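You operate a simulated robot arm through the tools that you are given. There is no shell and no other tool. Be economical: measure what you need, move in short steps, check, and stop when the job is done.

Carry out the task below with a simulated robot arm. There is one attempt and no reset: what you move stays moved.

TASK
Put the blue and yellow hose plugs back in the plug holder.
Fine: shut each valve and press its outlet button first; blue into the hole beside the red plug, yellow into the end hole.

The check looks at the end state, three seconds after you hand in, the way a careful person would. Anything else that was tipped, shoved, dropped, spilled or broken makes it a failure.

THE ROBOT
A 6-joint arm with a two-finger gripper on a trunk, on a base that drives. Base frame: it is fixed to the floor where the robot stands at the start and does not move with it; the origin is under the middle of the robot, x ahead of it, y to its left, z up; the surface under the hand at the start is at about z = 0.74. Readings come in m, degrees, newtons and seconds.
With the tool pointing down near the work surface it reaches from about 0.1 to 0.74 m from the robot's upright axis, wherever it stands. Its first joint turns from -166.0 to 166.0 degrees. Places, roughly: blue plug (3x2x8 cm) [0.9, 0.1, 1.1]; hole three of the plug holder [0.7, -0.2, 0.7]; hole two of the plug holder [0.6, -0.1, 0.7]; outlet four button [0.9, 0, 1.1]; outlet one button [0.8, 0.2, 1.1]; outlet three button [0.9, 0, 1.1]; outlet two button [0.8, 0.1, 1.1]; red plug (3x2x8 cm) [0.6, 0, 0.8]; valve four [0.9, 0, 1]; valve one [0.8, 0.2, 1]; valve three [0.9, 0, 1]; valve two [0.8, 0.1, 1]; yellow main valve [0.6, 0.4, 1.2]; yellow plug (3x2x8 cm) [0.9, 0, 1.1]. Payload 2.45 kg.
The TCP is the grasp point between the finger pads, 0.026 m short of the fingertips. In the tool frame z runs along the fingers and y along their closing line. The gripper opens to 0.096 m. The gripper's body begins 0.069 m behind the TCP.
Orientation is told as [roll, pitch, yaw] about the base's x, y, z axes, in that order, counted from this pose: with the fingers straight down and closing along the base's y, the tool's x points along the base's -x, its y along +y and its z along -z.

THE INTERFACE
- The arm moves only by the tool servo_tool. Its argument "steps" is a list of rows, each a list of 7 numbers: the shift along the base's x, y, z in m, then the turn, a rotation vector about the base's x, y, z in degrees, then the opening in per cent of the stroke, from 0 (shut) to 100 (fully open). In form: [[x, y, z, ax, ay, az, gripper], ...]. A call has 1 to 12 rows; each row shifts and turns the commanded pose from where the row before left it. Rows are played at 5 a second. More than 0.05 m and 8.6 degrees between two rows, or a gripper value outside its range, and nothing of the call is played. Where a pose cannot be reached the arm comes as near as it can. A force on the tool above 40 N (or 10 N above the force at the start of the call, whichever is more), or a blocked arm, ends the call early, and 0.2 s more pass. Each finger halts on what it meets, pressing with about 29 N; the grip force reading is that of the motor and also rises with nothing between the fingers. The clock runs only during rows and for 0.2 s after the last one: add rows that do not move to give the fingers time. The reply holds the time, the measured pose of the TCP, the force on the tool along the base axes, the opening and the grip force, in the units named above and with some noise, with the torque about the TCP (base axes, N m) and any sound that the robot's microphone picked up.
- Cameras (640 x 400 px; columns grow to the right, rows downward): "scene" is now at [0.0349, 0.1593, 1.155]; the picture's right is [0.03, -1.00, 0.00], its down [-0.22, -0.01, -0.97] and it looks along [0.97, 0.03, -0.22] (base axes); focal length 249 px, centre (320, 200). "wrist" rides on the gripper at [0.082, 0.003, -0.098] in the tool frame; the picture's right is [-0.04, 1.00, 0.00], its down [-0.73, -0.03, -0.68] and it looks along [-0.68, -0.03, 0.73] (tool axes); focal length 256 px, centre (320, 200). There is no depth. A picture from a camera that has moved, and an enlarged one, comes with that camera's place and axes in the base frame and with its lens.
- camera(camera): a new picture of that camera. No time passes.
- slide_trunk(by): slides the trunk up (or, below 0, down) by that many m; the arm and the scene camera ride with it, the base frame stays. It gives what a move gives, with no picture.
- steer(legs): drives the robot by 1 to 6 legs, each [ahead, turn to the left] in m and degrees, along the robot's own axes; the way and the turn of a leg run together, so that a leg with both is an arc; at most 1.5 m and 180 degrees a leg. The arm and the cameras ride along, it lands a little off, and it stops where it bumps. It gives what a move gives.
- aim_head(pan, tilt): turns the head with the scene camera to pan (to the left, within 155 degrees either way) and tilt (down, from -29 to 69), counted from straight ahead of the robot. It gives what a move gives.
- zoom(camera, box): a new picture of the part [left, top, right, bottom] of that camera's present view, enlarged. No time passes.
- finish_job(): hands the job in; it is judged then, once.

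Go step by step. Nothing tells you exact positions but the pictures and the camera data: compare them with the known pose of the tool, close in by small moves and look again before you grip or let go. The budget is 120 turns and 98 pictures, counting those below and the enlarged ones. Unless the task says otherwise, let go and move clear before handing in, and close with one line.

The tools are called after ">>>" as a command line: name --pt "numbers of a row" for each row, then --argument value for the rest, lists and objects as JSON in quotes. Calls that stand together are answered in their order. servo_tool: Moves the arm, as the interface text tells. Its arguments: {"type":"object","properties":{"steps":{"type":"array","items":{"type":"array","items":{"type":"number"}}}},"required":["steps"]} The other tools are called the same way: slide_trunk (by) slides the trunk up or down; steer (legs) drives the base; aim_head (pan, tilt) turns the head that bears the scene camera; camera (camera) takes a picture; zoom (camera, box) takes an enlarged picture of a part of a camera's view; finish_job () hands the job in.

At the start:

```text
clock: 0.0
tool_pos: [0.4486, -0.0342, 1.0003]
ee_rot: [0.0, 0.1, 0.0]
ft_force: [-0.2, -0.4, 0.3]
ft_torque: [0.01, -0.02, 0.05]
gripper_width: 0.0962
finger_force: 0.0
trunk travel left (down, up): [-0.15, 0.0]
robot x, y, heading: [-0.0006, 0.002, -0.2]
head pan, tilt: [1.5, 12.8]
```

scene: 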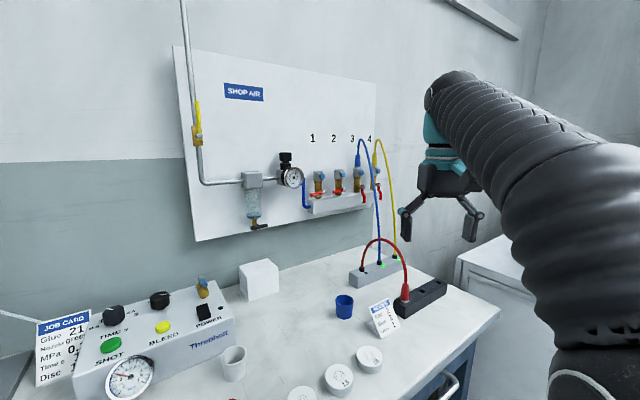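
wrist: 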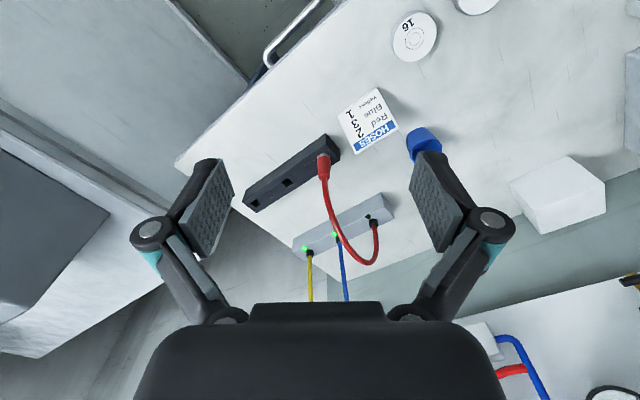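

I see the air panel with four outlets; the blue plug is in three and the yellow in four, and the holder with the red plug sits on the bench. I'll zoom in on the details first.

>>> zoom --camera "scene" --box '[290, 120, 400, 220]'

>>> zoom --camera "scene" --box '[320, 230, 460, 350]'

>>> zoom --camera "wrist" --box '[220, 80, 420, 280]'

```text
4.00 times, centred on (345, 170) of scene
camera zoom: at [0.0349, 0.1593, 1.155], right [0.03, -1.0, 0.0], down [-0.22, -0.01, -0.97], along [0.97, 0.03, -0.22], focal length 994 px, centre (220, 320)
```

zoom: 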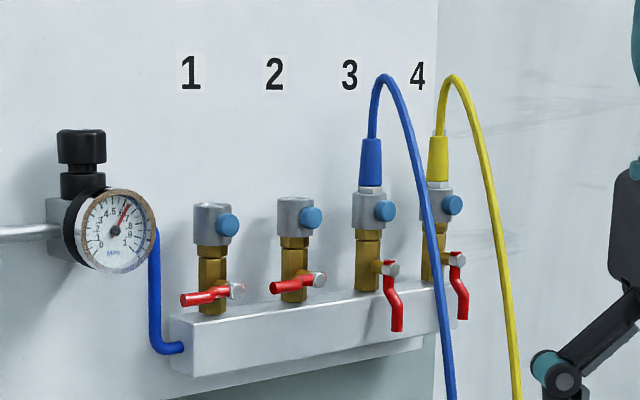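

```text
3.33 times, centred on (390, 290) of scene
camera zoom: at [0.0349, 0.1593, 1.155], right [0.03, -1.0, 0.0], down [-0.22, -0.01, -0.97], along [0.97, 0.03, -0.22], focal length 828 px, centre (87, -100)
```

zoom: 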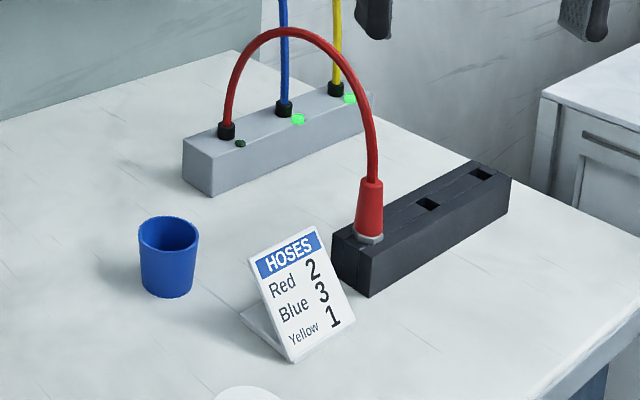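

```text
2.00 times, centred on (320, 180) of wrist
camera zoom: at [0.3676, -0.0316, 1.0977], right [0.04, 1.0, 0.0], down [0.73, -0.03, 0.68], along [0.68, -0.03, -0.73], focal length 512 px, centre (320, 240)
```

zoom: 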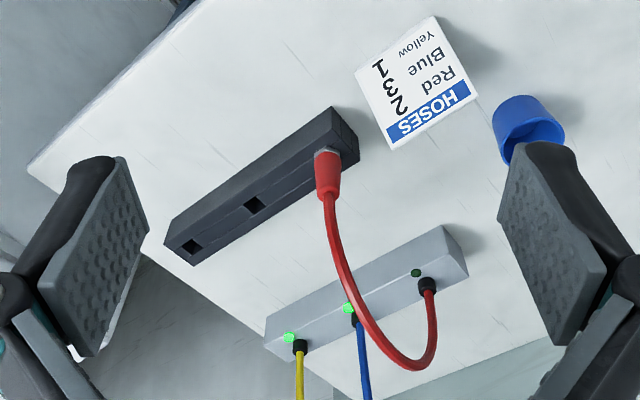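

The blue and yellow levers point down (open), while one and two lie crosswise (shut). I'll look around the base to see how much room there is for driving.

>>> aim_head --pan -20 --tilt 50

>>> camera --camera "scene"

```text
clock: 1.0
tool_pos: [0.4489, -0.0354, 0.9998]
ee_rot: [0.0, 0.0, 0.0]
ft_force: [-0.4, 0.4, 0.9]
ft_torque: [0.04, -0.04, 0.0]
gripper_width: 0.0961
finger_force: 0.0
trunk travel left (down, up): [-0.15, 0.0]
robot x, y, heading: [-0.0049, -0.0003, 0.1]
head pan, tilt: [-20.0, 50.0]
```

```text
92 pictures are left
camera scene: at [0.0141, 0.1306, 1.0978], right [-0.34, -0.94, 0.0], down [-0.72, 0.26, -0.64], along [0.6, -0.22, -0.77], focal length 249 px, centre (320, 200)
```

scene: 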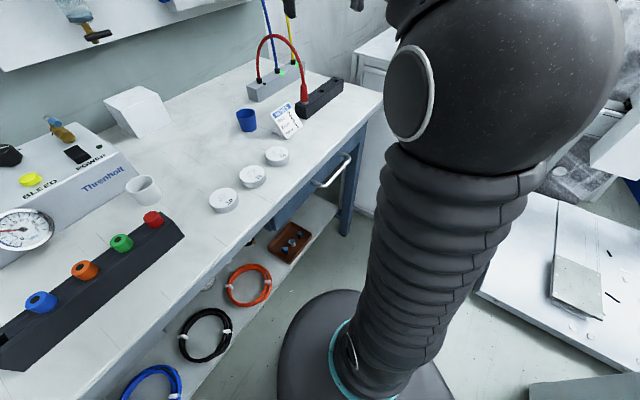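

The bench is turned about 36° to the robot. I want to stand in front of its right end, so I'll check the space on the right.

>>> aim_head --pan -75 --tilt 35

>>> camera --camera "scene"

>>> aim_head --pan -110 --tilt 40

>>> camera --camera "scene"

```text
clock: 2.3
tool_pos: [0.4488, -0.0358, 0.9993]
ee_rot: [0.0, 0.0, 0.1]
ft_force: [-0.2, 0.2, -0.1]
ft_torque: [0.01, -0.04, -0.01]
gripper_width: 0.0958
finger_force: 0.0
trunk travel left (down, up): [-0.15, 0.0]
robot x, y, heading: [-0.0009, -0.0023, -0.2]
head pan, tilt: [-75.0, 35.0]
```

```text
91 pictures are left
camera scene: at [-0.0355, 0.0718, 1.1195], right [-0.97, -0.26, 0.0], down [-0.15, 0.55, -0.82], along [0.21, -0.79, -0.57], focal length 249 px, centre (320, 200)
```

scene: 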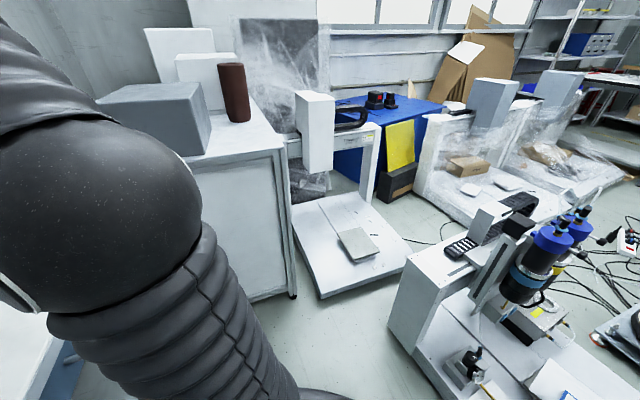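

```text
clock: 3.3
tool_pos: [0.4493, -0.0346, 0.9995]
ee_rot: [-0.1, 0.0, 0.0]
ft_force: [1.3, -0.8, 0.7]
ft_torque: [0.0, -0.01, -0.01]
gripper_width: 0.0957
finger_force: 0.1
trunk travel left (down, up): [-0.15, 0.0]
robot x, y, heading: [-0.0006, 0.0009, -0.2]
head pan, tilt: [-110.0, 40.0]
```

```text
90 pictures are left
camera scene: at [-0.0874, 0.077, 1.1119], right [-0.94, 0.34, 0.0], down [0.22, 0.6, -0.77], along [-0.26, -0.72, -0.64], focal length 249 px, centre (320, 200)
```

scene: 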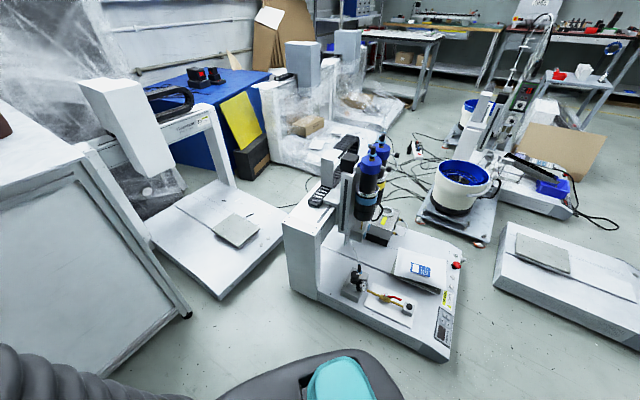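

The bench front is about 0.31 m away at an angle of 36°, with a cabinet at its right end. I'll turn left so the arm swings clear, back 0.32 m along the bench, then turn to face it.

>>> steer --legs '[[0, 126], [-0.32, 0], [0, -90]]'

>>> aim_head --pan 0 --tilt 15

>>> camera --camera "scene"

>>> camera --camera "wrist"

```text
clock: 14.4
tool_pos: [0.5753, -0.0519, 1.0003]
ee_rot: [0.0, 0.0, 32.2]
ft_force: [0.4, -0.8, 0.3]
ft_torque: [0.0, -0.01, 0.03]
gripper_width: 0.0959
finger_force: 0.1
trunk travel left (down, up): [-0.15, 0.0]
robot x, y, heading: [0.1753, -0.2648, 32.3]
head pan, tilt: [-110.0, 40.0]
```

```text
clock: 16.3
tool_pos: [0.5762, -0.0525, 0.9989]
ee_rot: [0.0, 0.0, 32.3]
ft_force: [-0.8, 0.3, -0.1]
ft_torque: [0.02, 0.0, -0.01]
gripper_width: 0.0959
finger_force: 0.0
trunk travel left (down, up): [-0.15, 0.0]
robot x, y, heading: [0.1766, -0.2623, 32.2]
head pan, tilt: [0.0, 15.0]
```

```text
89 pictures are left
camera scene: at [0.1236, -0.1128, 1.1515], right [0.53, -0.85, 0.0], down [-0.22, -0.14, -0.97], along [0.82, 0.52, -0.26], focal length 249 px, centre (320, 200)
```

scene: 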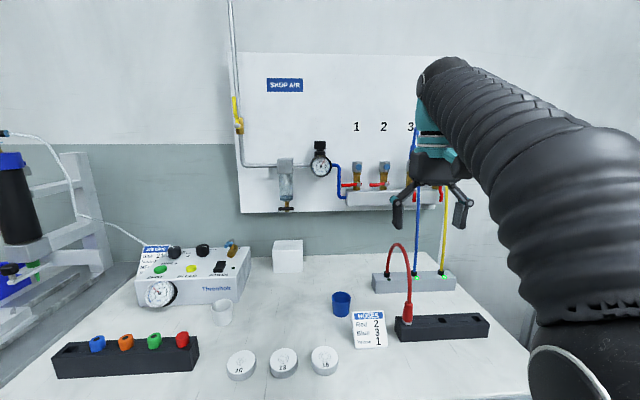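

```text
88 pictures are left
camera wrist: at [0.5055, -0.094, 1.0977], right [-0.5, 0.87, 0.0], down [0.64, 0.37, 0.68], along [0.59, 0.34, -0.73], focal length 256 px, centre (320, 200)
```

wrist: 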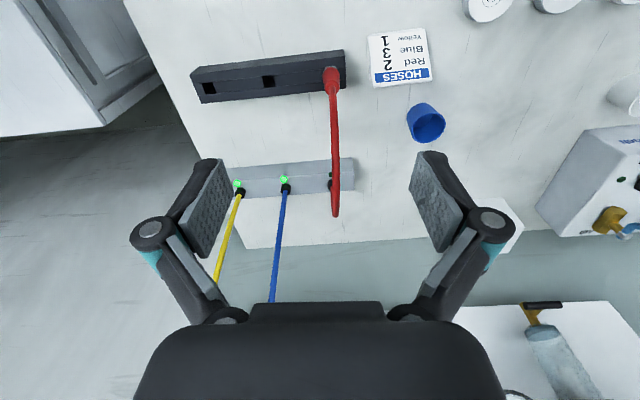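

The robot now faces the bench nearly square. I'll level the gripper forward and look at the outlets with the wrist camera.

>>> servo_tool --pt "0 0 0 4.5 -7.1 0 50" --pt "0 0 0 4.5 -7.1 0 50" --pt "0 0 0 4.5 -7.1 0 50" --pt "0 0 0 4.5 -7.1 0 50" --pt "0 0 0 4.5 -7.1 0 50" --pt "0 0 0 4.5 -7.1 0 50" --pt "0.01 -0.01 0 4.5 -7.1 0 50" --pt "0.01 -0.01 0 4.5 -7.1 0 50" --pt "0.01 -0.01 0 4.5 -7.1 0 50" --pt "0.01 -0.01 0 0 0 0 50"

>>> camera --camera "wrist"

>>> camera --camera "scene"

```text
clock: 18.5
tool_pos: [0.6168, -0.0945, 1.0004]
ee_rot: [0.3, -75.7, 32.0]
ft_force: [0.1, 0.1, 0.6]
ft_torque: [-0.02, 0.0, -0.01]
gripper_width: 0.0478
finger_force: 0.0
trunk travel left (down, up): [-0.15, 0.0]
robot x, y, heading: [0.1766, -0.2648, 32.6]
head pan, tilt: [0.0, 15.0]
```

```text
87 pictures are left
camera wrist: at [0.5167, -0.1529, 0.9447], right [-0.53, 0.85, 0.04], down [-0.39, -0.28, 0.88], along [0.76, 0.45, 0.48], focal length 256 px, centre (320, 200)
```

wrist: 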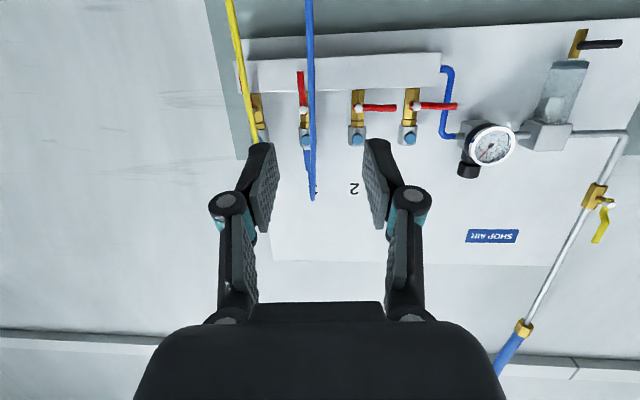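

```text
86 pictures are left
camera scene: at [0.1234, -0.1128, 1.1515], right [0.53, -0.85, 0.0], down [-0.22, -0.14, -0.97], along [0.82, 0.52, -0.26], focal length 249 px, centre (320, 200)
```

scene: 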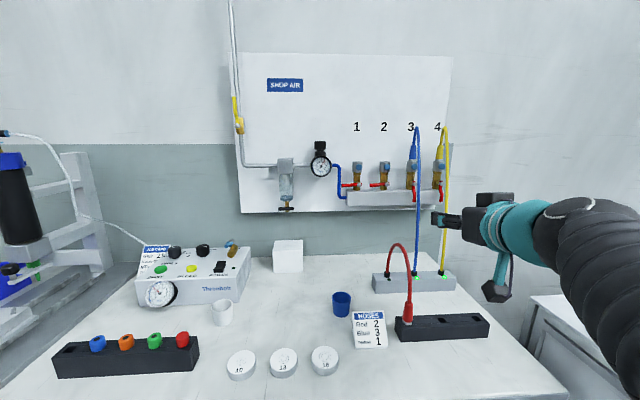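

The blue hose hangs about 10 cm in front of lever three. I'll level the tool, close the fingers and edge up to the hose to see how it behaves.

>>> servo_tool --pt "0 0 0 4 -6.2 0 0" --pt "0 0 0 4 -6.2 0 0" --pt "0.036 0.021 0 0 0 0 0" --pt "0.036 0.021 0 0 0 0 0" --pt "0.03 0.018 0 0 0 0 0"

>>> camera --camera "wrist"

>>> zoom --camera "scene" --box '[360, 100, 500, 300]'

```text
clock: 19.7
tool_pos: [0.7189, -0.0308, 0.9983]
ee_rot: [154.9, -89.5, -122.7]
ft_force: [-0.4, -0.9, 1.9]
ft_torque: [0.0, 0.08, -0.03]
gripper_width: 0.0001
finger_force: 28.6
trunk travel left (down, up): [-0.15, 0.0]
robot x, y, heading: [0.1795, -0.26, 32.2]
head pan, tilt: [0.0, 15.0]
```

```text
85 pictures are left
camera wrist: at [0.6347, -0.082, 0.9153], right [-0.54, 0.84, 0.04], down [-0.56, -0.39, 0.73], along [0.63, 0.37, 0.68], focal length 256 px, centre (320, 200)
```

wrist: 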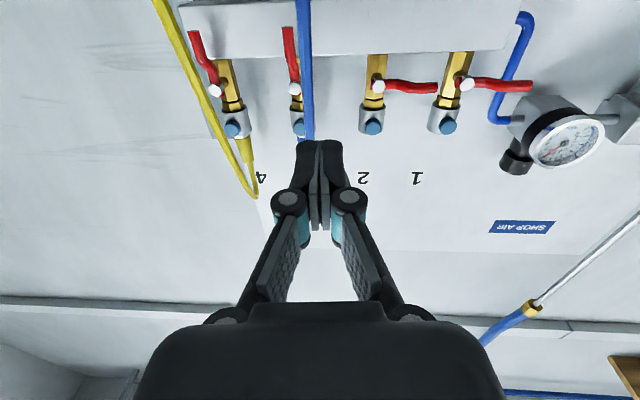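

```text
2.00 times, centred on (430, 200) of scene
camera zoom: at [0.1232, -0.113, 1.1514], right [0.53, -0.85, 0.0], down [-0.22, -0.14, -0.97], along [0.82, 0.52, -0.26], focal length 497 px, centre (100, 200)
```

zoom: 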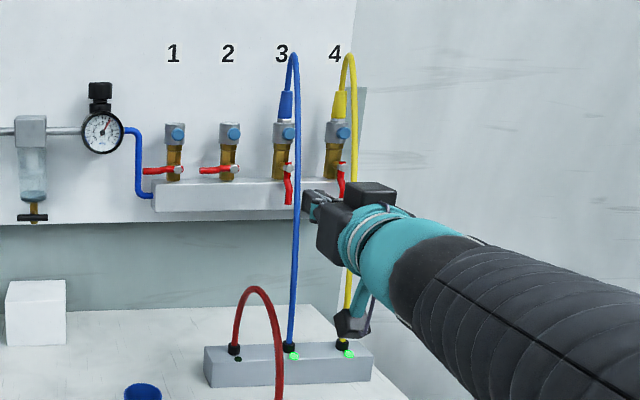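

>>> servo_tool --pt "0.03 0.02 0 0 0 0 0" --pt "0.03 0.02 0 0 0 0 0"

>>> camera --camera "wrist"

>>> zoom --camera "scene" --box '[360, 100, 500, 300]'

```text
clock: 20.3
tool_pos: [0.7791, 0.0074, 0.9986]
ee_rot: [153.8, -89.5, -121.3]
ft_force: [-0.3, 0.3, 0.9]
ft_torque: [-0.05, 0.05, -0.01]
gripper_width: 0.0
finger_force: 28.5
trunk travel left (down, up): [-0.15, 0.0]
robot x, y, heading: [0.1775, -0.2651, 32.4]
head pan, tilt: [0.0, 15.0]
```

```text
83 pictures are left
camera wrist: at [0.6941, -0.0417, 0.916], right [-0.54, 0.84, 0.04], down [-0.56, -0.39, 0.73], along [0.63, 0.37, 0.68], focal length 256 px, centre (320, 200)
```

wrist: 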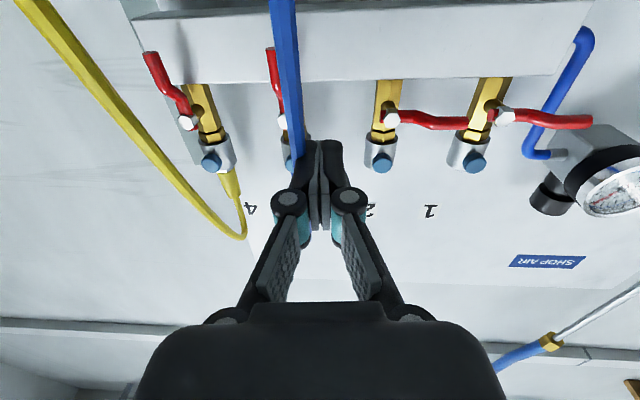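

```text
2.00 times, centred on (430, 200) of scene
camera zoom: at [0.1233, -0.113, 1.1515], right [0.53, -0.85, 0.0], down [-0.22, -0.14, -0.97], along [0.82, 0.52, -0.26], focal length 497 px, centre (100, 200)
```

zoom: 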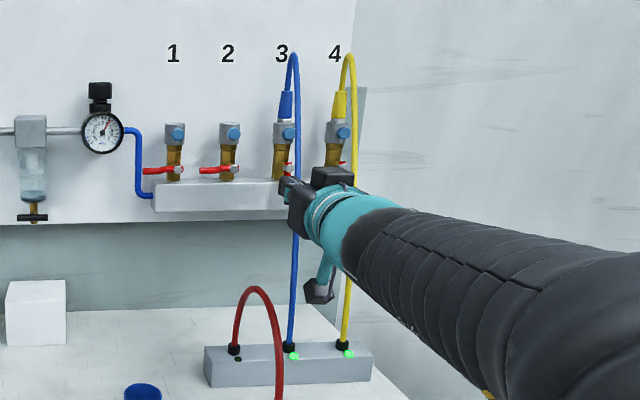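

Estimates so far: hub three (0.874, 0.034, 1.008), lever tip (0.859, 0.026, 0.955), button three (0.888, 0.038, 1.058), with outlets 8.5 cm apart. I'll move sideways to the right of lever three, watching the hose.

>>> servo_tool --pt "0.012 -0.016 -0.01 0 0 2 0" --pt "0.012 -0.016 -0.01 0 0 2 0" --pt "0.011 -0.015 -0.008 0 0 0 0"

>>> camera --camera "wrist"

>>> zoom --camera "scene" --box '[360, 100, 500, 300]'

```text
clock: 21.1
tool_pos: [0.8146, -0.0403, 0.9713]
ee_rot: [149.6, -89.5, -113.0]
ft_force: [-0.2, -1.1, 0.5]
ft_torque: [-0.03, 0.02, -0.03]
gripper_width: 0.0
finger_force: 28.4
trunk travel left (down, up): [-0.15, 0.0]
robot x, y, heading: [0.1785, -0.2662, 32.4]
head pan, tilt: [0.0, 15.0]
```

```text
81 pictures are left
camera wrist: at [0.7336, -0.0959, 0.8891], right [-0.59, 0.8, 0.04], down [-0.53, -0.43, 0.73], along [0.6, 0.41, 0.68], focal length 256 px, centre (320, 200)
```

wrist: 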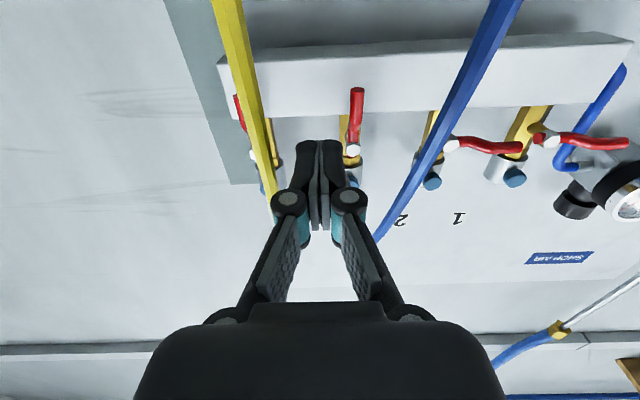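

```text
2.00 times, centred on (430, 200) of scene
camera zoom: at [0.1235, -0.1127, 1.1515], right [0.53, -0.85, 0.0], down [-0.22, -0.14, -0.97], along [0.82, 0.52, -0.26], focal length 497 px, centre (100, 200)
```

zoom: 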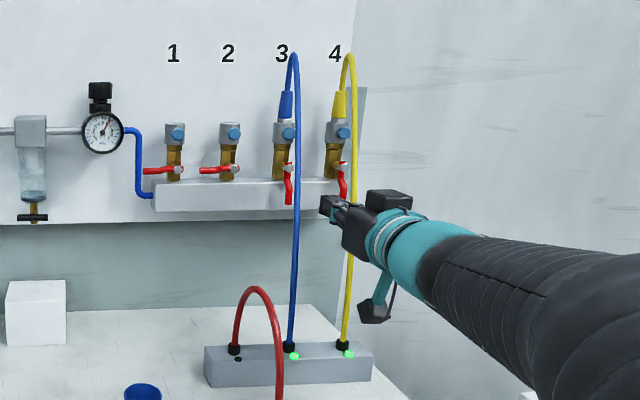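

The hose was not disturbed and lever three is just left of the fingertips. I'll move forward alongside it.

>>> servo_tool --pt "0.016 0.012 0 0 0 0 0" --pt "0.016 0.012 0 0 0 0 0" --pt "0.016 0.012 0 0 0 0 0"

>>> camera --camera "wrist"

>>> zoom --camera "scene" --box '[360, 100, 500, 300]'

```text
clock: 21.9
tool_pos: [0.8622, -0.0029, 0.9729]
ee_rot: [153.2, -89.5, -117.0]
ft_force: [-0.1, 0.7, 0.3]
ft_torque: [0.03, 0.01, -0.05]
gripper_width: 0.0002
finger_force: 28.0
trunk travel left (down, up): [-0.15, 0.0]
robot x, y, heading: [0.1772, -0.2627, 32.3]
head pan, tilt: [0.0, 15.0]
```

```text
79 pictures are left
camera wrist: at [0.7813, -0.0588, 0.8902], right [-0.59, 0.8, 0.04], down [-0.53, -0.43, 0.73], along [0.6, 0.41, 0.68], focal length 256 px, centre (320, 200)
```

wrist: 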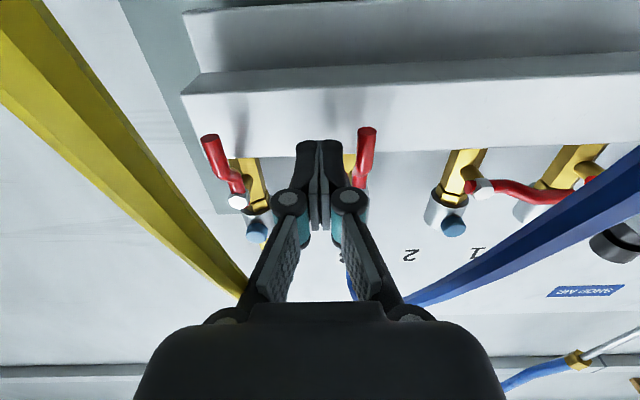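

```text
2.00 times, centred on (430, 200) of scene
camera zoom: at [0.1234, -0.1129, 1.1515], right [0.53, -0.85, 0.0], down [-0.22, -0.14, -0.97], along [0.82, 0.52, -0.26], focal length 497 px, centre (100, 200)
```

zoom: 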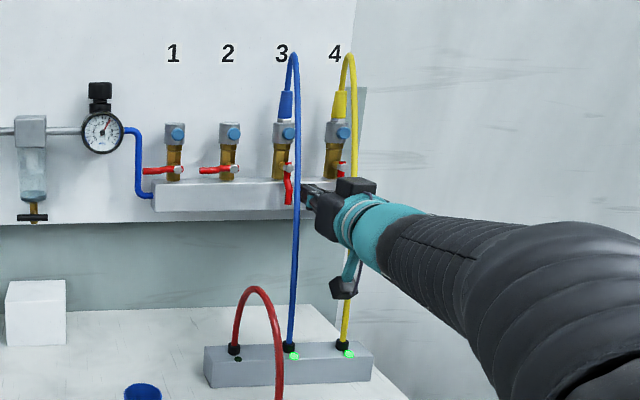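

The fingertips sit right of lever three. I'll sweep them left and up in an arc around the hub.

>>> servo_tool --pt "-0.0098 0.0132 -0.0027 0 0 0 0" --pt "-0.006 0.008 0 0 0 0 0" --pt "-0.0057 0.0077 0.0027 0 0 0 0" --pt "-0.0052 0.007 0.0048 0 0 0 0" --pt "-0.0043 0.0058 0.007 0 0 0 0" --pt "-0.003 0.004 0.0075 0 0 0 0" --pt "-0.0006 0.0008 0.006 0 0 0 0"

>>> camera --camera "wrist"

>>> zoom --camera "scene" --box '[360, 100, 500, 300]'

```text
clock: 23.5
tool_pos: [0.8273, 0.0413, 0.9906]
ee_rot: [70.8, -89.7, -34.3]
ft_force: [-11.0, -8.7, -28.8]
ft_torque: [-0.33, 0.37, -0.04]
gripper_width: 0.0061
finger_force: 28.3
trunk travel left (down, up): [-0.15, 0.0]
robot x, y, heading: [0.1745, -0.2619, 32.2]
head pan, tilt: [0.0, 15.0]
```

```text
77 pictures are left
camera wrist: at [0.7468, -0.0131, 0.9096], right [-0.59, 0.81, 0.05], down [-0.53, -0.43, 0.73], along [0.61, 0.41, 0.68], focal length 256 px, centre (320, 200)
```

wrist: 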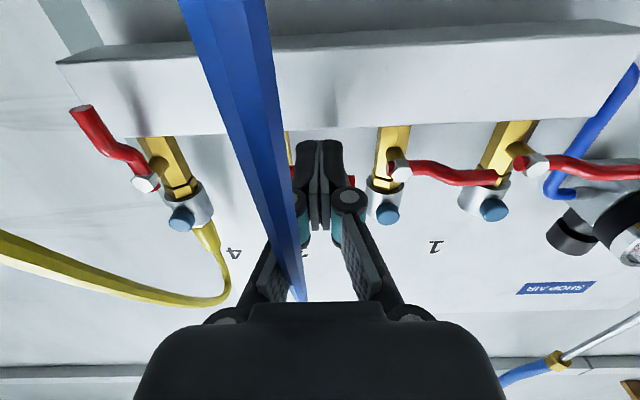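

```text
2.00 times, centred on (430, 200) of scene
camera zoom: at [0.1243, -0.1127, 1.1509], right [0.53, -0.85, 0.0], down [-0.22, -0.14, -0.97], along [0.82, 0.52, -0.26], focal length 497 px, centre (100, 200)
```

zoom: 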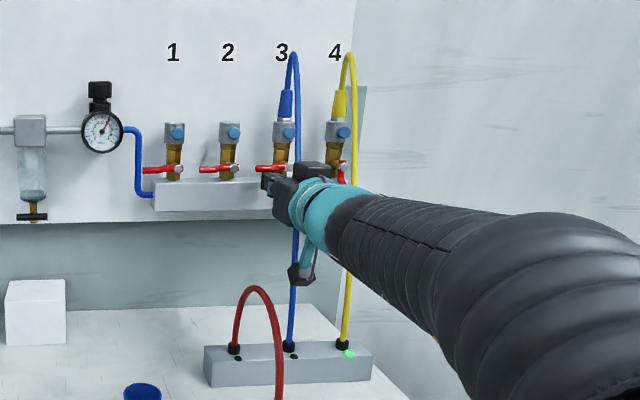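

Lever three is now crosswise and the blue lamp is out. I'll back off and do the same at lever four.

>>> servo_tool --pt "0 0 -0.018 0 0 0 0" --pt "-0.026 -0.0195 0 0 0 0 0" --pt "-0.026 -0.0195 0 0 0 0 0" --pt "0.0215 -0.0278 0 0 0 0 0" --pt "0.0215 -0.0278 0 0 0 0 0" --pt "0.0215 -0.0278 0 0 0 0 0" --pt "0.0215 -0.0278 0 0 0 0 0" --pt "0 0 0 0 0 0 0"

>>> camera --camera "wrist"

```text
clock: 25.3
tool_pos: [0.8622, -0.1068, 0.9794]
ee_rot: [148.6, -89.5, -112.2]
ft_force: [1.0, -0.1, -0.4]
ft_torque: [0.02, 0.01, -0.01]
gripper_width: 0.0
finger_force: 28.6
trunk travel left (down, up): [-0.15, 0.0]
robot x, y, heading: [0.1745, -0.2638, 32.3]
head pan, tilt: [0.0, 15.0]
```

```text
75 pictures are left
camera wrist: at [0.781, -0.1621, 0.8963], right [-0.59, 0.8, 0.04], down [-0.53, -0.43, 0.73], along [0.6, 0.41, 0.68], focal length 256 px, centre (320, 200)
```

wrist: 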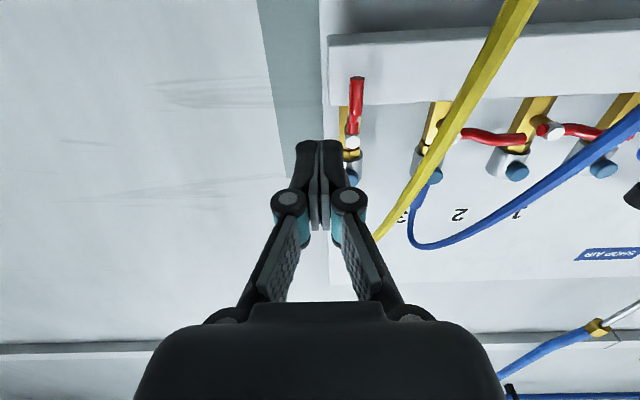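

The view matches the earlier one beside lever three, so I'll go forward and sweep lever four the same way.

>>> servo_tool --pt "0.016 0.012 -0.004 0 0 0 0" --pt "0.016 0.012 -0.003 0 0 0 0" --pt "0.016 0.012 0 0 0 0 0" --pt "-0.0098 0.0132 -0.0027 0 0 0 0" --pt "-0.006 0.008 0 0 0 0 0" --pt "-0.0057 0.0077 0.0027 0 0 0 0" --pt "-0.0052 0.007 0.0048 0 0 0 0" --pt "-0.0043 0.0058 0.007 0 0 0 0" --pt "-0.003 0.004 0.0075 0 0 0 0" --pt "-0.0006 0.0008 0.006 0 0 0 0"

>>> zoom --camera "scene" --box '[360, 100, 500, 300]'

>>> camera --camera "wrist"

```text
clock: 27.5
tool_pos: [0.875, -0.0256, 0.9918]
ee_rot: [77.1, -89.6, -40.6]
ft_force: [-12.5, -5.7, -30.2]
ft_torque: [-0.38, 0.38, 0.09]
gripper_width: 0.0
finger_force: 28.5
trunk travel left (down, up): [-0.15, 0.0]
robot x, y, heading: [0.1779, -0.263, 32.0]
head pan, tilt: [0.0, 15.0]
```

```text
2.00 times, centred on (430, 200) of scene
camera zoom: at [0.1244, -0.1128, 1.1509], right [0.53, -0.85, 0.0], down [-0.22, -0.14, -0.97], along [0.82, 0.52, -0.26], focal length 497 px, centre (100, 200)
```

zoom: 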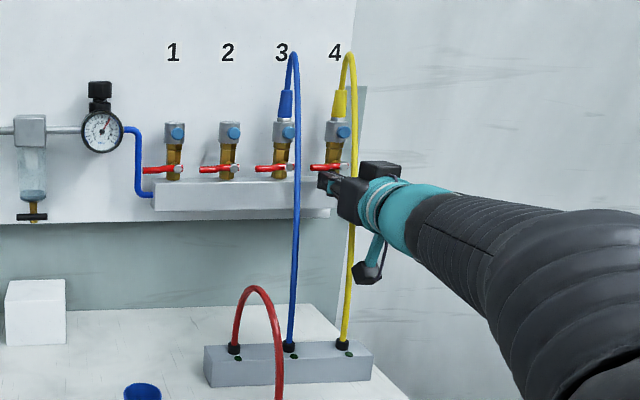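

```text
73 pictures are left
camera wrist: at [0.7946, -0.081, 0.9096], right [-0.59, 0.8, 0.05], down [-0.53, -0.43, 0.73], along [0.61, 0.41, 0.68], focal length 256 px, centre (320, 200)
```

wrist: 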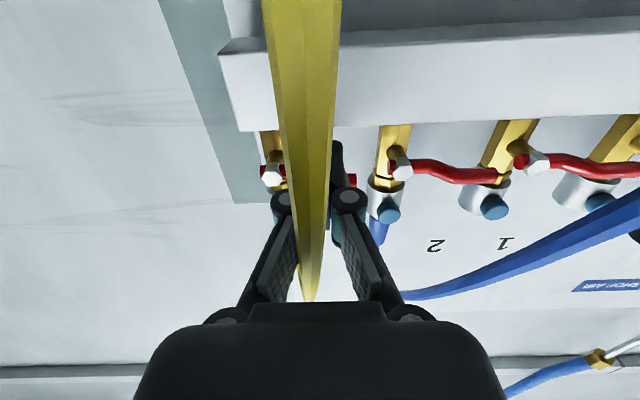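

Both valves are shut and both lamps are out. Next come the buttons, starting with button four at about (0.938, -0.026, 1.058).

>>> servo_tool --pt "0 0 -0.018 0 0 0 0" --pt "-0.032 -0.024 0 0 0 0 0" --pt "0.0113 -0.0152 0.041 0 0 0 0" --pt "0.0113 -0.0152 0.041 0 0 0 0" --pt "0.016 0.012 0 0 0 0 0" --pt "0 0 0 0 0 0 0"

>>> camera --camera "wrist"

>>> zoom --camera "scene" --box '[380, 120, 480, 220]'

```text
clock: 28.9
tool_pos: [0.8806, -0.0666, 1.0628]
ee_rot: [148.2, -89.6, -111.7]
ft_force: [-0.1, -0.1, -0.7]
ft_torque: [0.0, -0.02, 0.02]
gripper_width: 0.0001
finger_force: 28.2
trunk travel left (down, up): [-0.15, 0.0]
robot x, y, heading: [0.1775, -0.2614, 32.1]
head pan, tilt: [0.0, 15.0]
```

```text
72 pictures are left
camera wrist: at [0.7994, -0.1225, 0.98], right [-0.59, 0.8, 0.04], down [-0.53, -0.43, 0.73], along [0.61, 0.41, 0.68], focal length 256 px, centre (320, 200)
```

wrist: 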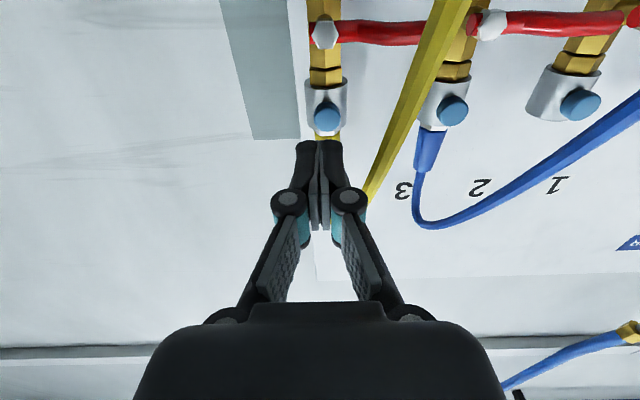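

```text
4.00 times, centred on (430, 170) of scene
camera zoom: at [0.1236, -0.1129, 1.1515], right [0.53, -0.85, 0.0], down [-0.22, -0.14, -0.97], along [0.82, 0.52, -0.26], focal length 994 px, centre (-120, 320)
```

zoom: 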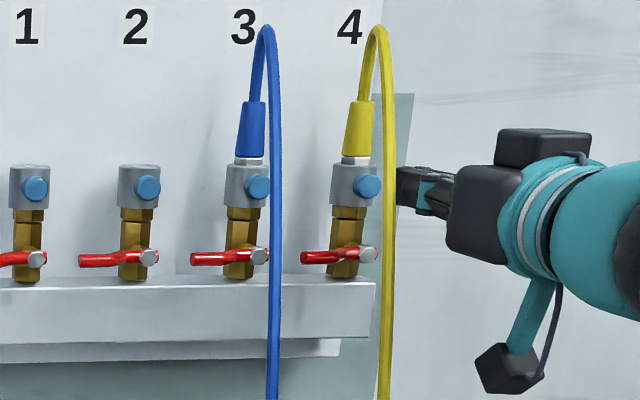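

The fingertips line up with button four, about 4 cm short of it. I'll press in small steps.

>>> servo_tool --pt "-0.0024 0.0032 -0.006 0 0 0 0" --pt "0.014 0.0105 0 0 0 0 0" --pt "0.0128 0.0096 0 0 0 0 0" --pt "0.004 0.003 0 0 0 0 0" --pt "0.004 0.003 0 0 0 0 0" --pt "0.004 0.003 0 0 0 0 0" --pt "0.004 0.003 0 0 0 0 0"

>>> camera --camera "wrist"

```text
clock: 30.4
tool_pos: [0.9142, -0.0397, 1.0566]
ee_rot: [154.7, -89.6, -118.3]
ft_force: [-26.4, -11.0, -6.9]
ft_torque: [-0.13, 0.16, 0.16]
gripper_width: 0.0061
finger_force: 28.5
trunk travel left (down, up): [-0.15, 0.0]
robot x, y, heading: [0.1793, -0.2615, 32.2]
head pan, tilt: [0.0, 15.0]
heard: click
stopped in row 7: the force on the tool passed its limit at 48 N (the readings are from after the stop); the commanded pose is now the measured one
```

```text
70 pictures are left
camera wrist: at [0.8339, -0.0938, 0.9741], right [-0.59, 0.8, 0.04], down [-0.53, -0.43, 0.73], along [0.6, 0.41, 0.68], focal length 256 px, centre (320, 200)
```

wrist: 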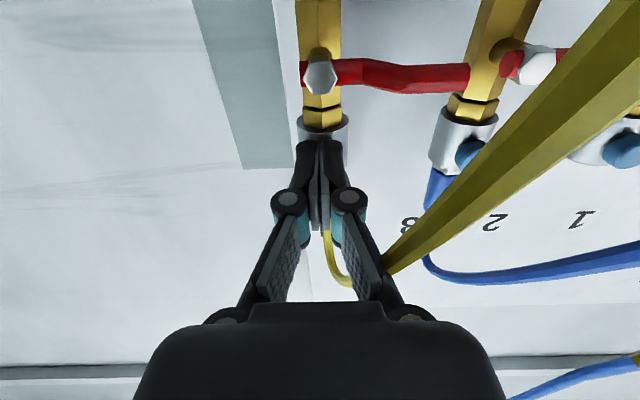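

I heard a click, so button four is pressed. I'll back off and shift left 8.3 cm to button three.

>>> servo_tool --pt "-0.028 -0.021 0 0 0 0 0" --pt "-0.0248 0.0332 0 0 0 0 0" --pt "-0.0248 0.0332 0 0 0 0 0" --pt "0.0128 0.0096 0 0 0 0 0" --pt "0.0096 0.0072 0 0 0 0 0" --pt "0.004 0.003 0 0 0 0 0" --pt "0.004 0.003 0 0 0 0 0" --pt "0.003 0.0022 0 0 0 0 0" --pt "0.003 0.0022 0 0 0 0 0"

>>> camera --camera "wrist"

```text
clock: 32.0
tool_pos: [0.8652, 0.0288, 1.0545]
ee_rot: [153.7, -89.7, -117.3]
ft_force: [-26.0, -12.9, -7.8]
ft_torque: [-0.08, 0.15, 0.13]
gripper_width: 0.006
finger_force: 28.6
trunk travel left (down, up): [-0.15, 0.0]
robot x, y, heading: [0.1752, -0.2631, 31.9]
head pan, tilt: [0.0, 15.0]
heard: click
stopped in row 8: the force on the tool passed its limit at 49 N (the readings are from after the stop); the commanded pose is now the measured one
```

```text
69 pictures are left
camera wrist: at [0.785, -0.0267, 0.9729], right [-0.59, 0.8, 0.04], down [-0.53, -0.43, 0.73], along [0.61, 0.41, 0.68], focal length 256 px, centre (320, 200)
```

wrist: 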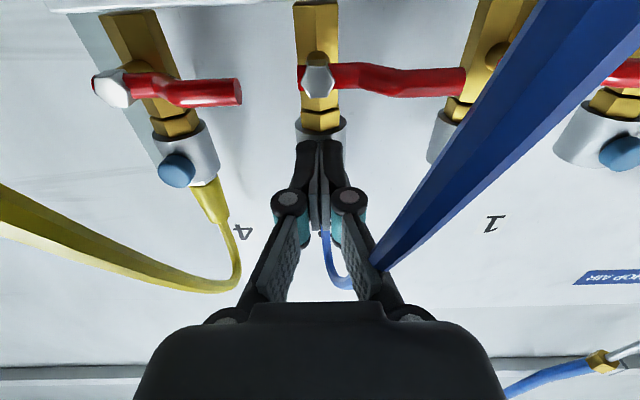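

Button three clicked too. Next I'll back off, tilt the tool 35° down and open the fingers for the blue plug.

>>> servo_tool --pt "-0.032 -0.024 0 0 0 0 0" --pt "-0.032 -0.024 0.03 -4.17 5.6 0 0" --pt "0 0 0.04 -4.17 5.6 0 25" --pt "0 0 0.04 -4.17 5.6 0 50" --pt "0 0 0.0 -4.17 5.6 0 50" --pt "0 0 0.0 -4.17 5.6 0 50" --pt "0 0 0 0 0 0 50"

>>> camera --camera "wrist"

>>> zoom --camera "scene" --box '[380, 100, 480, 200]'

```text
clock: 33.6
tool_pos: [0.8033, -0.0173, 1.161]
ee_rot: [0.1, -55.4, 36.2]
ft_force: [-0.2, -0.2, -0.5]
ft_torque: [0.03, 0.02, 0.01]
gripper_width: 0.0482
finger_force: 0.2
trunk travel left (down, up): [-0.15, 0.0]
robot x, y, heading: [0.1792, -0.264, 32.1]
head pan, tilt: [0.0, 15.0]
```

```text
68 pictures are left
camera wrist: at [0.699, -0.0908, 1.1491], right [-0.57, 0.82, 0.03], down [-0.1, -0.11, 0.99], along [0.81, 0.56, 0.14], focal length 256 px, centre (320, 200)
```

wrist: 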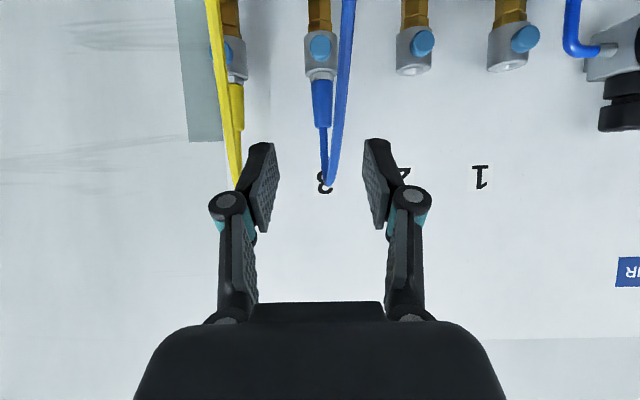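

```text
4.00 times, centred on (430, 150) of scene
camera zoom: at [0.1234, -0.1131, 1.1514], right [0.53, -0.85, 0.0], down [-0.22, -0.14, -0.97], along [0.82, 0.51, -0.26], focal length 994 px, centre (-120, 400)
```

zoom: 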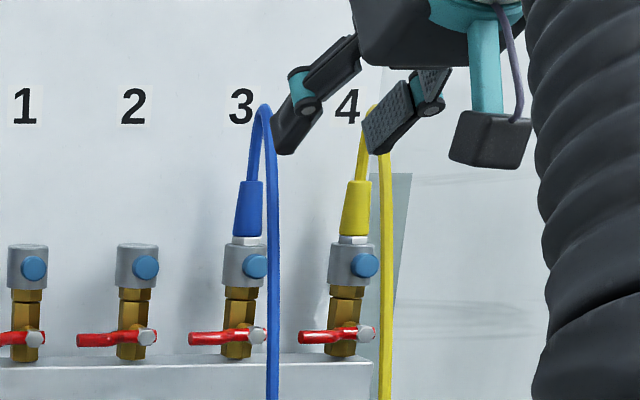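

The blue sleeve spans roughly z 1.073–1.115 at (0.90, 0.055). I'll move in most of the way and look again.

>>> servo_tool --pt "0.0236 0.0176 -0.0158 0 0 0 50" --pt "0.0236 0.0176 -0.0158 0 0 0 50" --pt "0.0236 0.0176 -0.0158 0 0 0 50"

>>> camera --camera "wrist"

>>> zoom --camera "scene" --box '[380, 100, 480, 200]'

```text
clock: 34.4
tool_pos: [0.8626, 0.0303, 1.104]
ee_rot: [-0.1, -55.5, 36.4]
ft_force: [-1.6, -0.9, 2.0]
ft_torque: [-0.04, 0.06, -0.04]
gripper_width: 0.0479
finger_force: 0.1
out of reach, approached as far as the arm can: row 1, 2, 3
trunk travel left (down, up): [-0.15, 0.0]
robot x, y, heading: [0.177, -0.2651, 32.3]
head pan, tilt: [0.0, 15.0]
```

```text
66 pictures are left
camera wrist: at [0.7593, -0.0424, 1.0939], right [-0.57, 0.82, 0.03], down [-0.1, -0.11, 0.99], along [0.81, 0.56, 0.14], focal length 256 px, centre (320, 200)
```

wrist: 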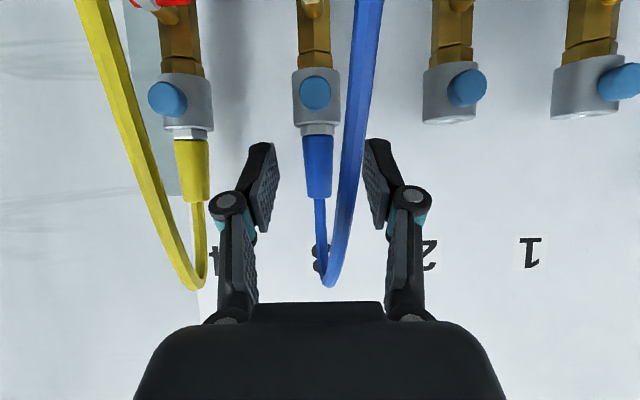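

```text
4.00 times, centred on (430, 150) of scene
camera zoom: at [0.1225, -0.1135, 1.1515], right [0.53, -0.85, 0.0], down [-0.22, -0.14, -0.97], along [0.82, 0.51, -0.26], focal length 994 px, centre (-120, 400)
```

zoom: 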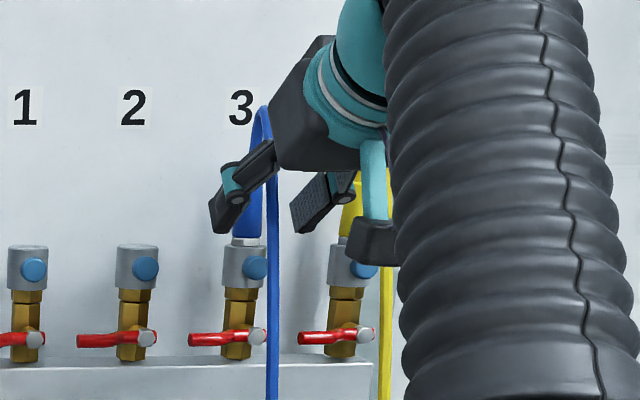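

The plug is slightly out of reach. I'll draw the tool back and drive the base forward about 7 cm.

>>> servo_tool --pt "-0.032 -0.024 0.02 0 0 0 50" --pt "-0.032 -0.024 0.02 0 0 0 50" --pt "0 0 0 0 0 0 50"

>>> steer --legs '[[0.07, 0]]'

>>> camera --camera "wrist"

>>> camera --camera "scene"

```text
clock: 35.2
tool_pos: [0.8061, -0.0135, 1.155]
ee_rot: [-0.1, -55.1, 36.3]
ft_force: [0.2, 0.5, 0.2]
ft_torque: [-0.03, -0.01, 0.0]
gripper_width: 0.0479
finger_force: 0.1
out of reach, approached as far as the arm can: row 1, 2
trunk travel left (down, up): [-0.15, 0.0]
robot x, y, heading: [0.1773, -0.2627, 32.2]
head pan, tilt: [0.0, 15.0]
```

```text
clock: 36.2
tool_pos: [0.8662, 0.0264, 1.155]
ee_rot: [0.1, -55.1, 36.5]
ft_force: [-0.5, 0.2, 0.8]
ft_torque: [0.01, 0.01, -0.01]
gripper_width: 0.048
finger_force: 0.1
trunk travel left (down, up): [-0.15, 0.0]
robot x, y, heading: [0.2413, -0.2296, 32.5]
head pan, tilt: [0.0, 15.0]
```

```text
64 pictures are left
camera wrist: at [0.7625, -0.0478, 1.1429], right [-0.58, 0.82, 0.03], down [-0.09, -0.11, 0.99], along [0.81, 0.57, 0.14], focal length 256 px, centre (320, 200)
```

wrist: 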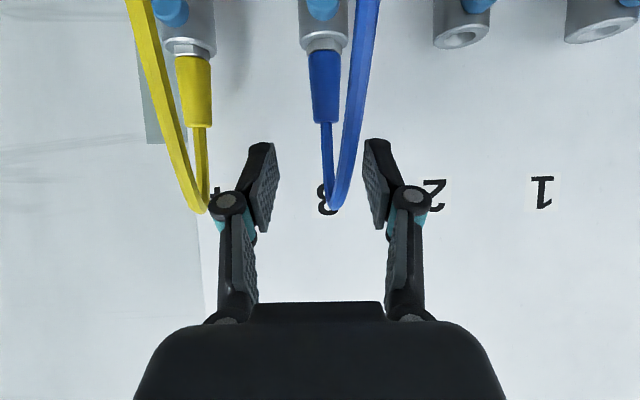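

```text
63 pictures are left
camera scene: at [0.1835, -0.0751, 1.1515], right [0.53, -0.85, 0.0], down [-0.22, -0.14, -0.97], along [0.82, 0.52, -0.26], focal length 249 px, centre (320, 200)
```

scene: 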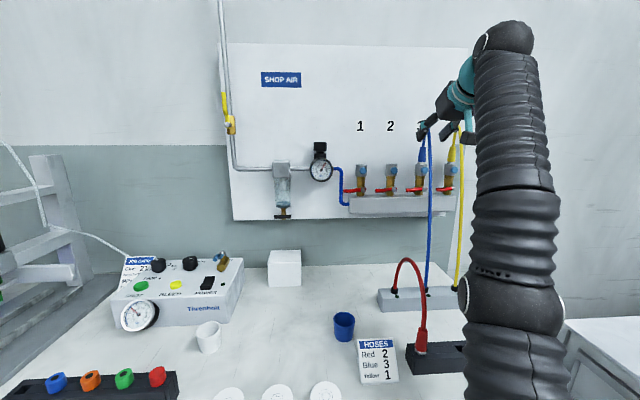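

The base now stands close enough; the blue sleeve axis is near (0.902, 0.056) with z 1.076–1.116. I'll move onto it.

>>> servo_tool --pt "0.0098 0.0085 -0.0183 0 0 0 50" --pt "0.0098 0.0085 -0.0183 0 0 0 50" --pt "0.0098 0.0085 -0.0183 0 0 0 50" --pt "0 0 0 0 0 0 50"

>>> camera --camera "wrist"

>>> zoom --camera "scene" --box '[390, 100, 490, 200]'

```text
clock: 37.1
tool_pos: [0.9037, 0.0483, 1.1253]
ee_rot: [-0.3, -55.3, 36.4]
ft_force: [-16.5, -19.2, 3.3]
ft_torque: [0.01, -0.08, -0.55]
gripper_width: 0.0156
finger_force: 27.7
out of reach, approached as far as the arm can: row 1, 2, 3
trunk travel left (down, up): [-0.15, 0.0]
robot x, y, heading: [0.2385, -0.2255, 31.9]
head pan, tilt: [0.0, 15.0]
stopped in row 4: the force on the tool passed its limit at 47 N (the readings are from after the stop); the commanded pose is now the measured one
```

```text
62 pictures are left
camera wrist: at [0.7987, -0.0254, 1.1136], right [-0.57, 0.82, 0.03], down [-0.1, -0.1, 0.99], along [0.82, 0.56, 0.14], focal length 256 px, centre (320, 200)
```

wrist: 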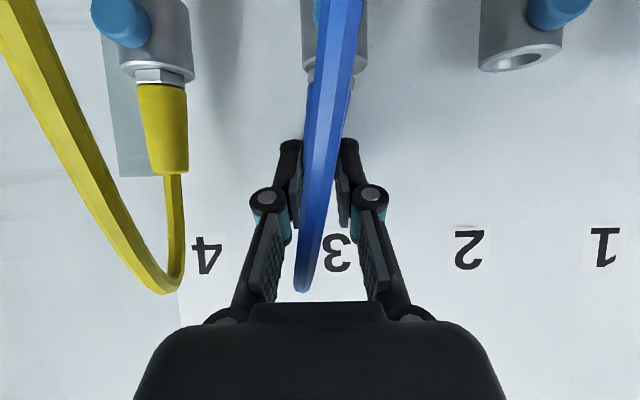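

```text
4.00 times, centred on (440, 150) of scene
camera zoom: at [0.182, -0.0767, 1.1518], right [0.53, -0.85, 0.0], down [-0.22, -0.14, -0.97], along [0.82, 0.51, -0.26], focal length 994 px, centre (-160, 400)
```

zoom: 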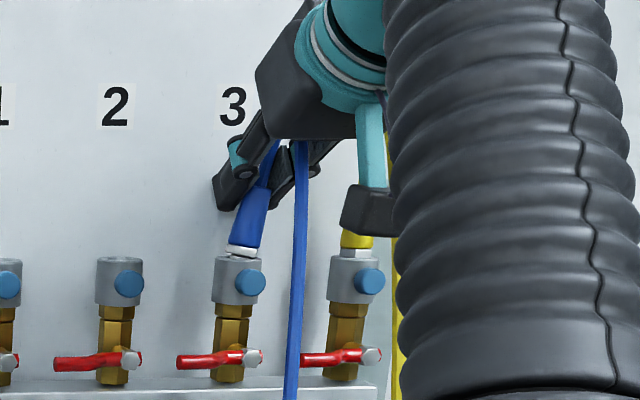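

The force limit tripped and the fingers have closed on the top of the blue plug, which now sits tilted and partly out. I'll take a close look.

>>> zoom --camera "wrist" --box '[240, 20, 420, 220]'

>>> servo_tool --pt "0 0 0 0 0 0 50"

>>> zoom --camera "scene" --box '[410, 110, 470, 180]'

```text
2.00 times, centred on (330, 120) of wrist
camera zoom: at [0.7987, -0.0254, 1.1136], right [-0.57, 0.82, 0.03], down [-0.1, -0.1, 0.99], along [0.82, 0.56, 0.14], focal length 512 px, centre (300, 360)
```

zoom: 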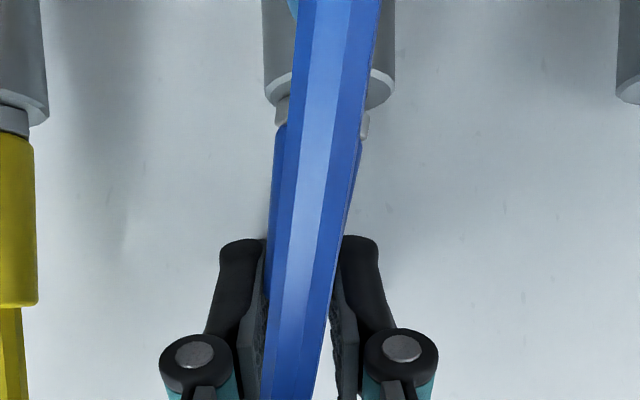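

```text
clock: 37.5
tool_pos: [0.9027, 0.0542, 1.1222]
ee_rot: [-0.1, -55.2, 36.7]
ft_force: [-11.2, -6.7, -0.1]
ft_torque: [0.01, 0.08, 0.09]
gripper_width: 0.0484
finger_force: 0.1
trunk travel left (down, up): [-0.15, 0.0]
robot x, y, heading: [0.2363, -0.2283, 32.2]
head pan, tilt: [0.0, 15.0]
```

```text
5.71 times, centred on (440, 145) of scene
camera zoom: at [0.1816, -0.0757, 1.1514], right [0.53, -0.85, 0.0], down [-0.22, -0.14, -0.97], along [0.82, 0.52, -0.26], focal length 1420 px, centre (-366, 514)
```

zoom: 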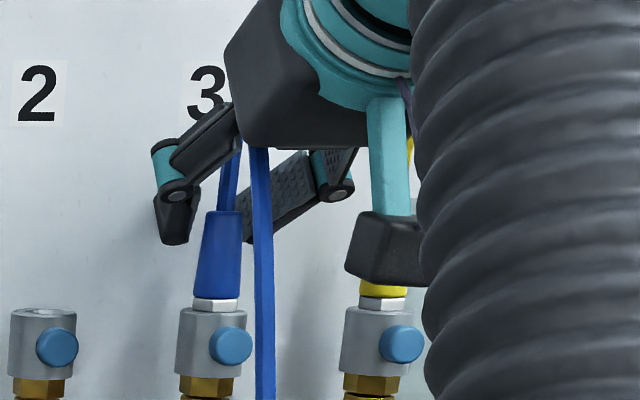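

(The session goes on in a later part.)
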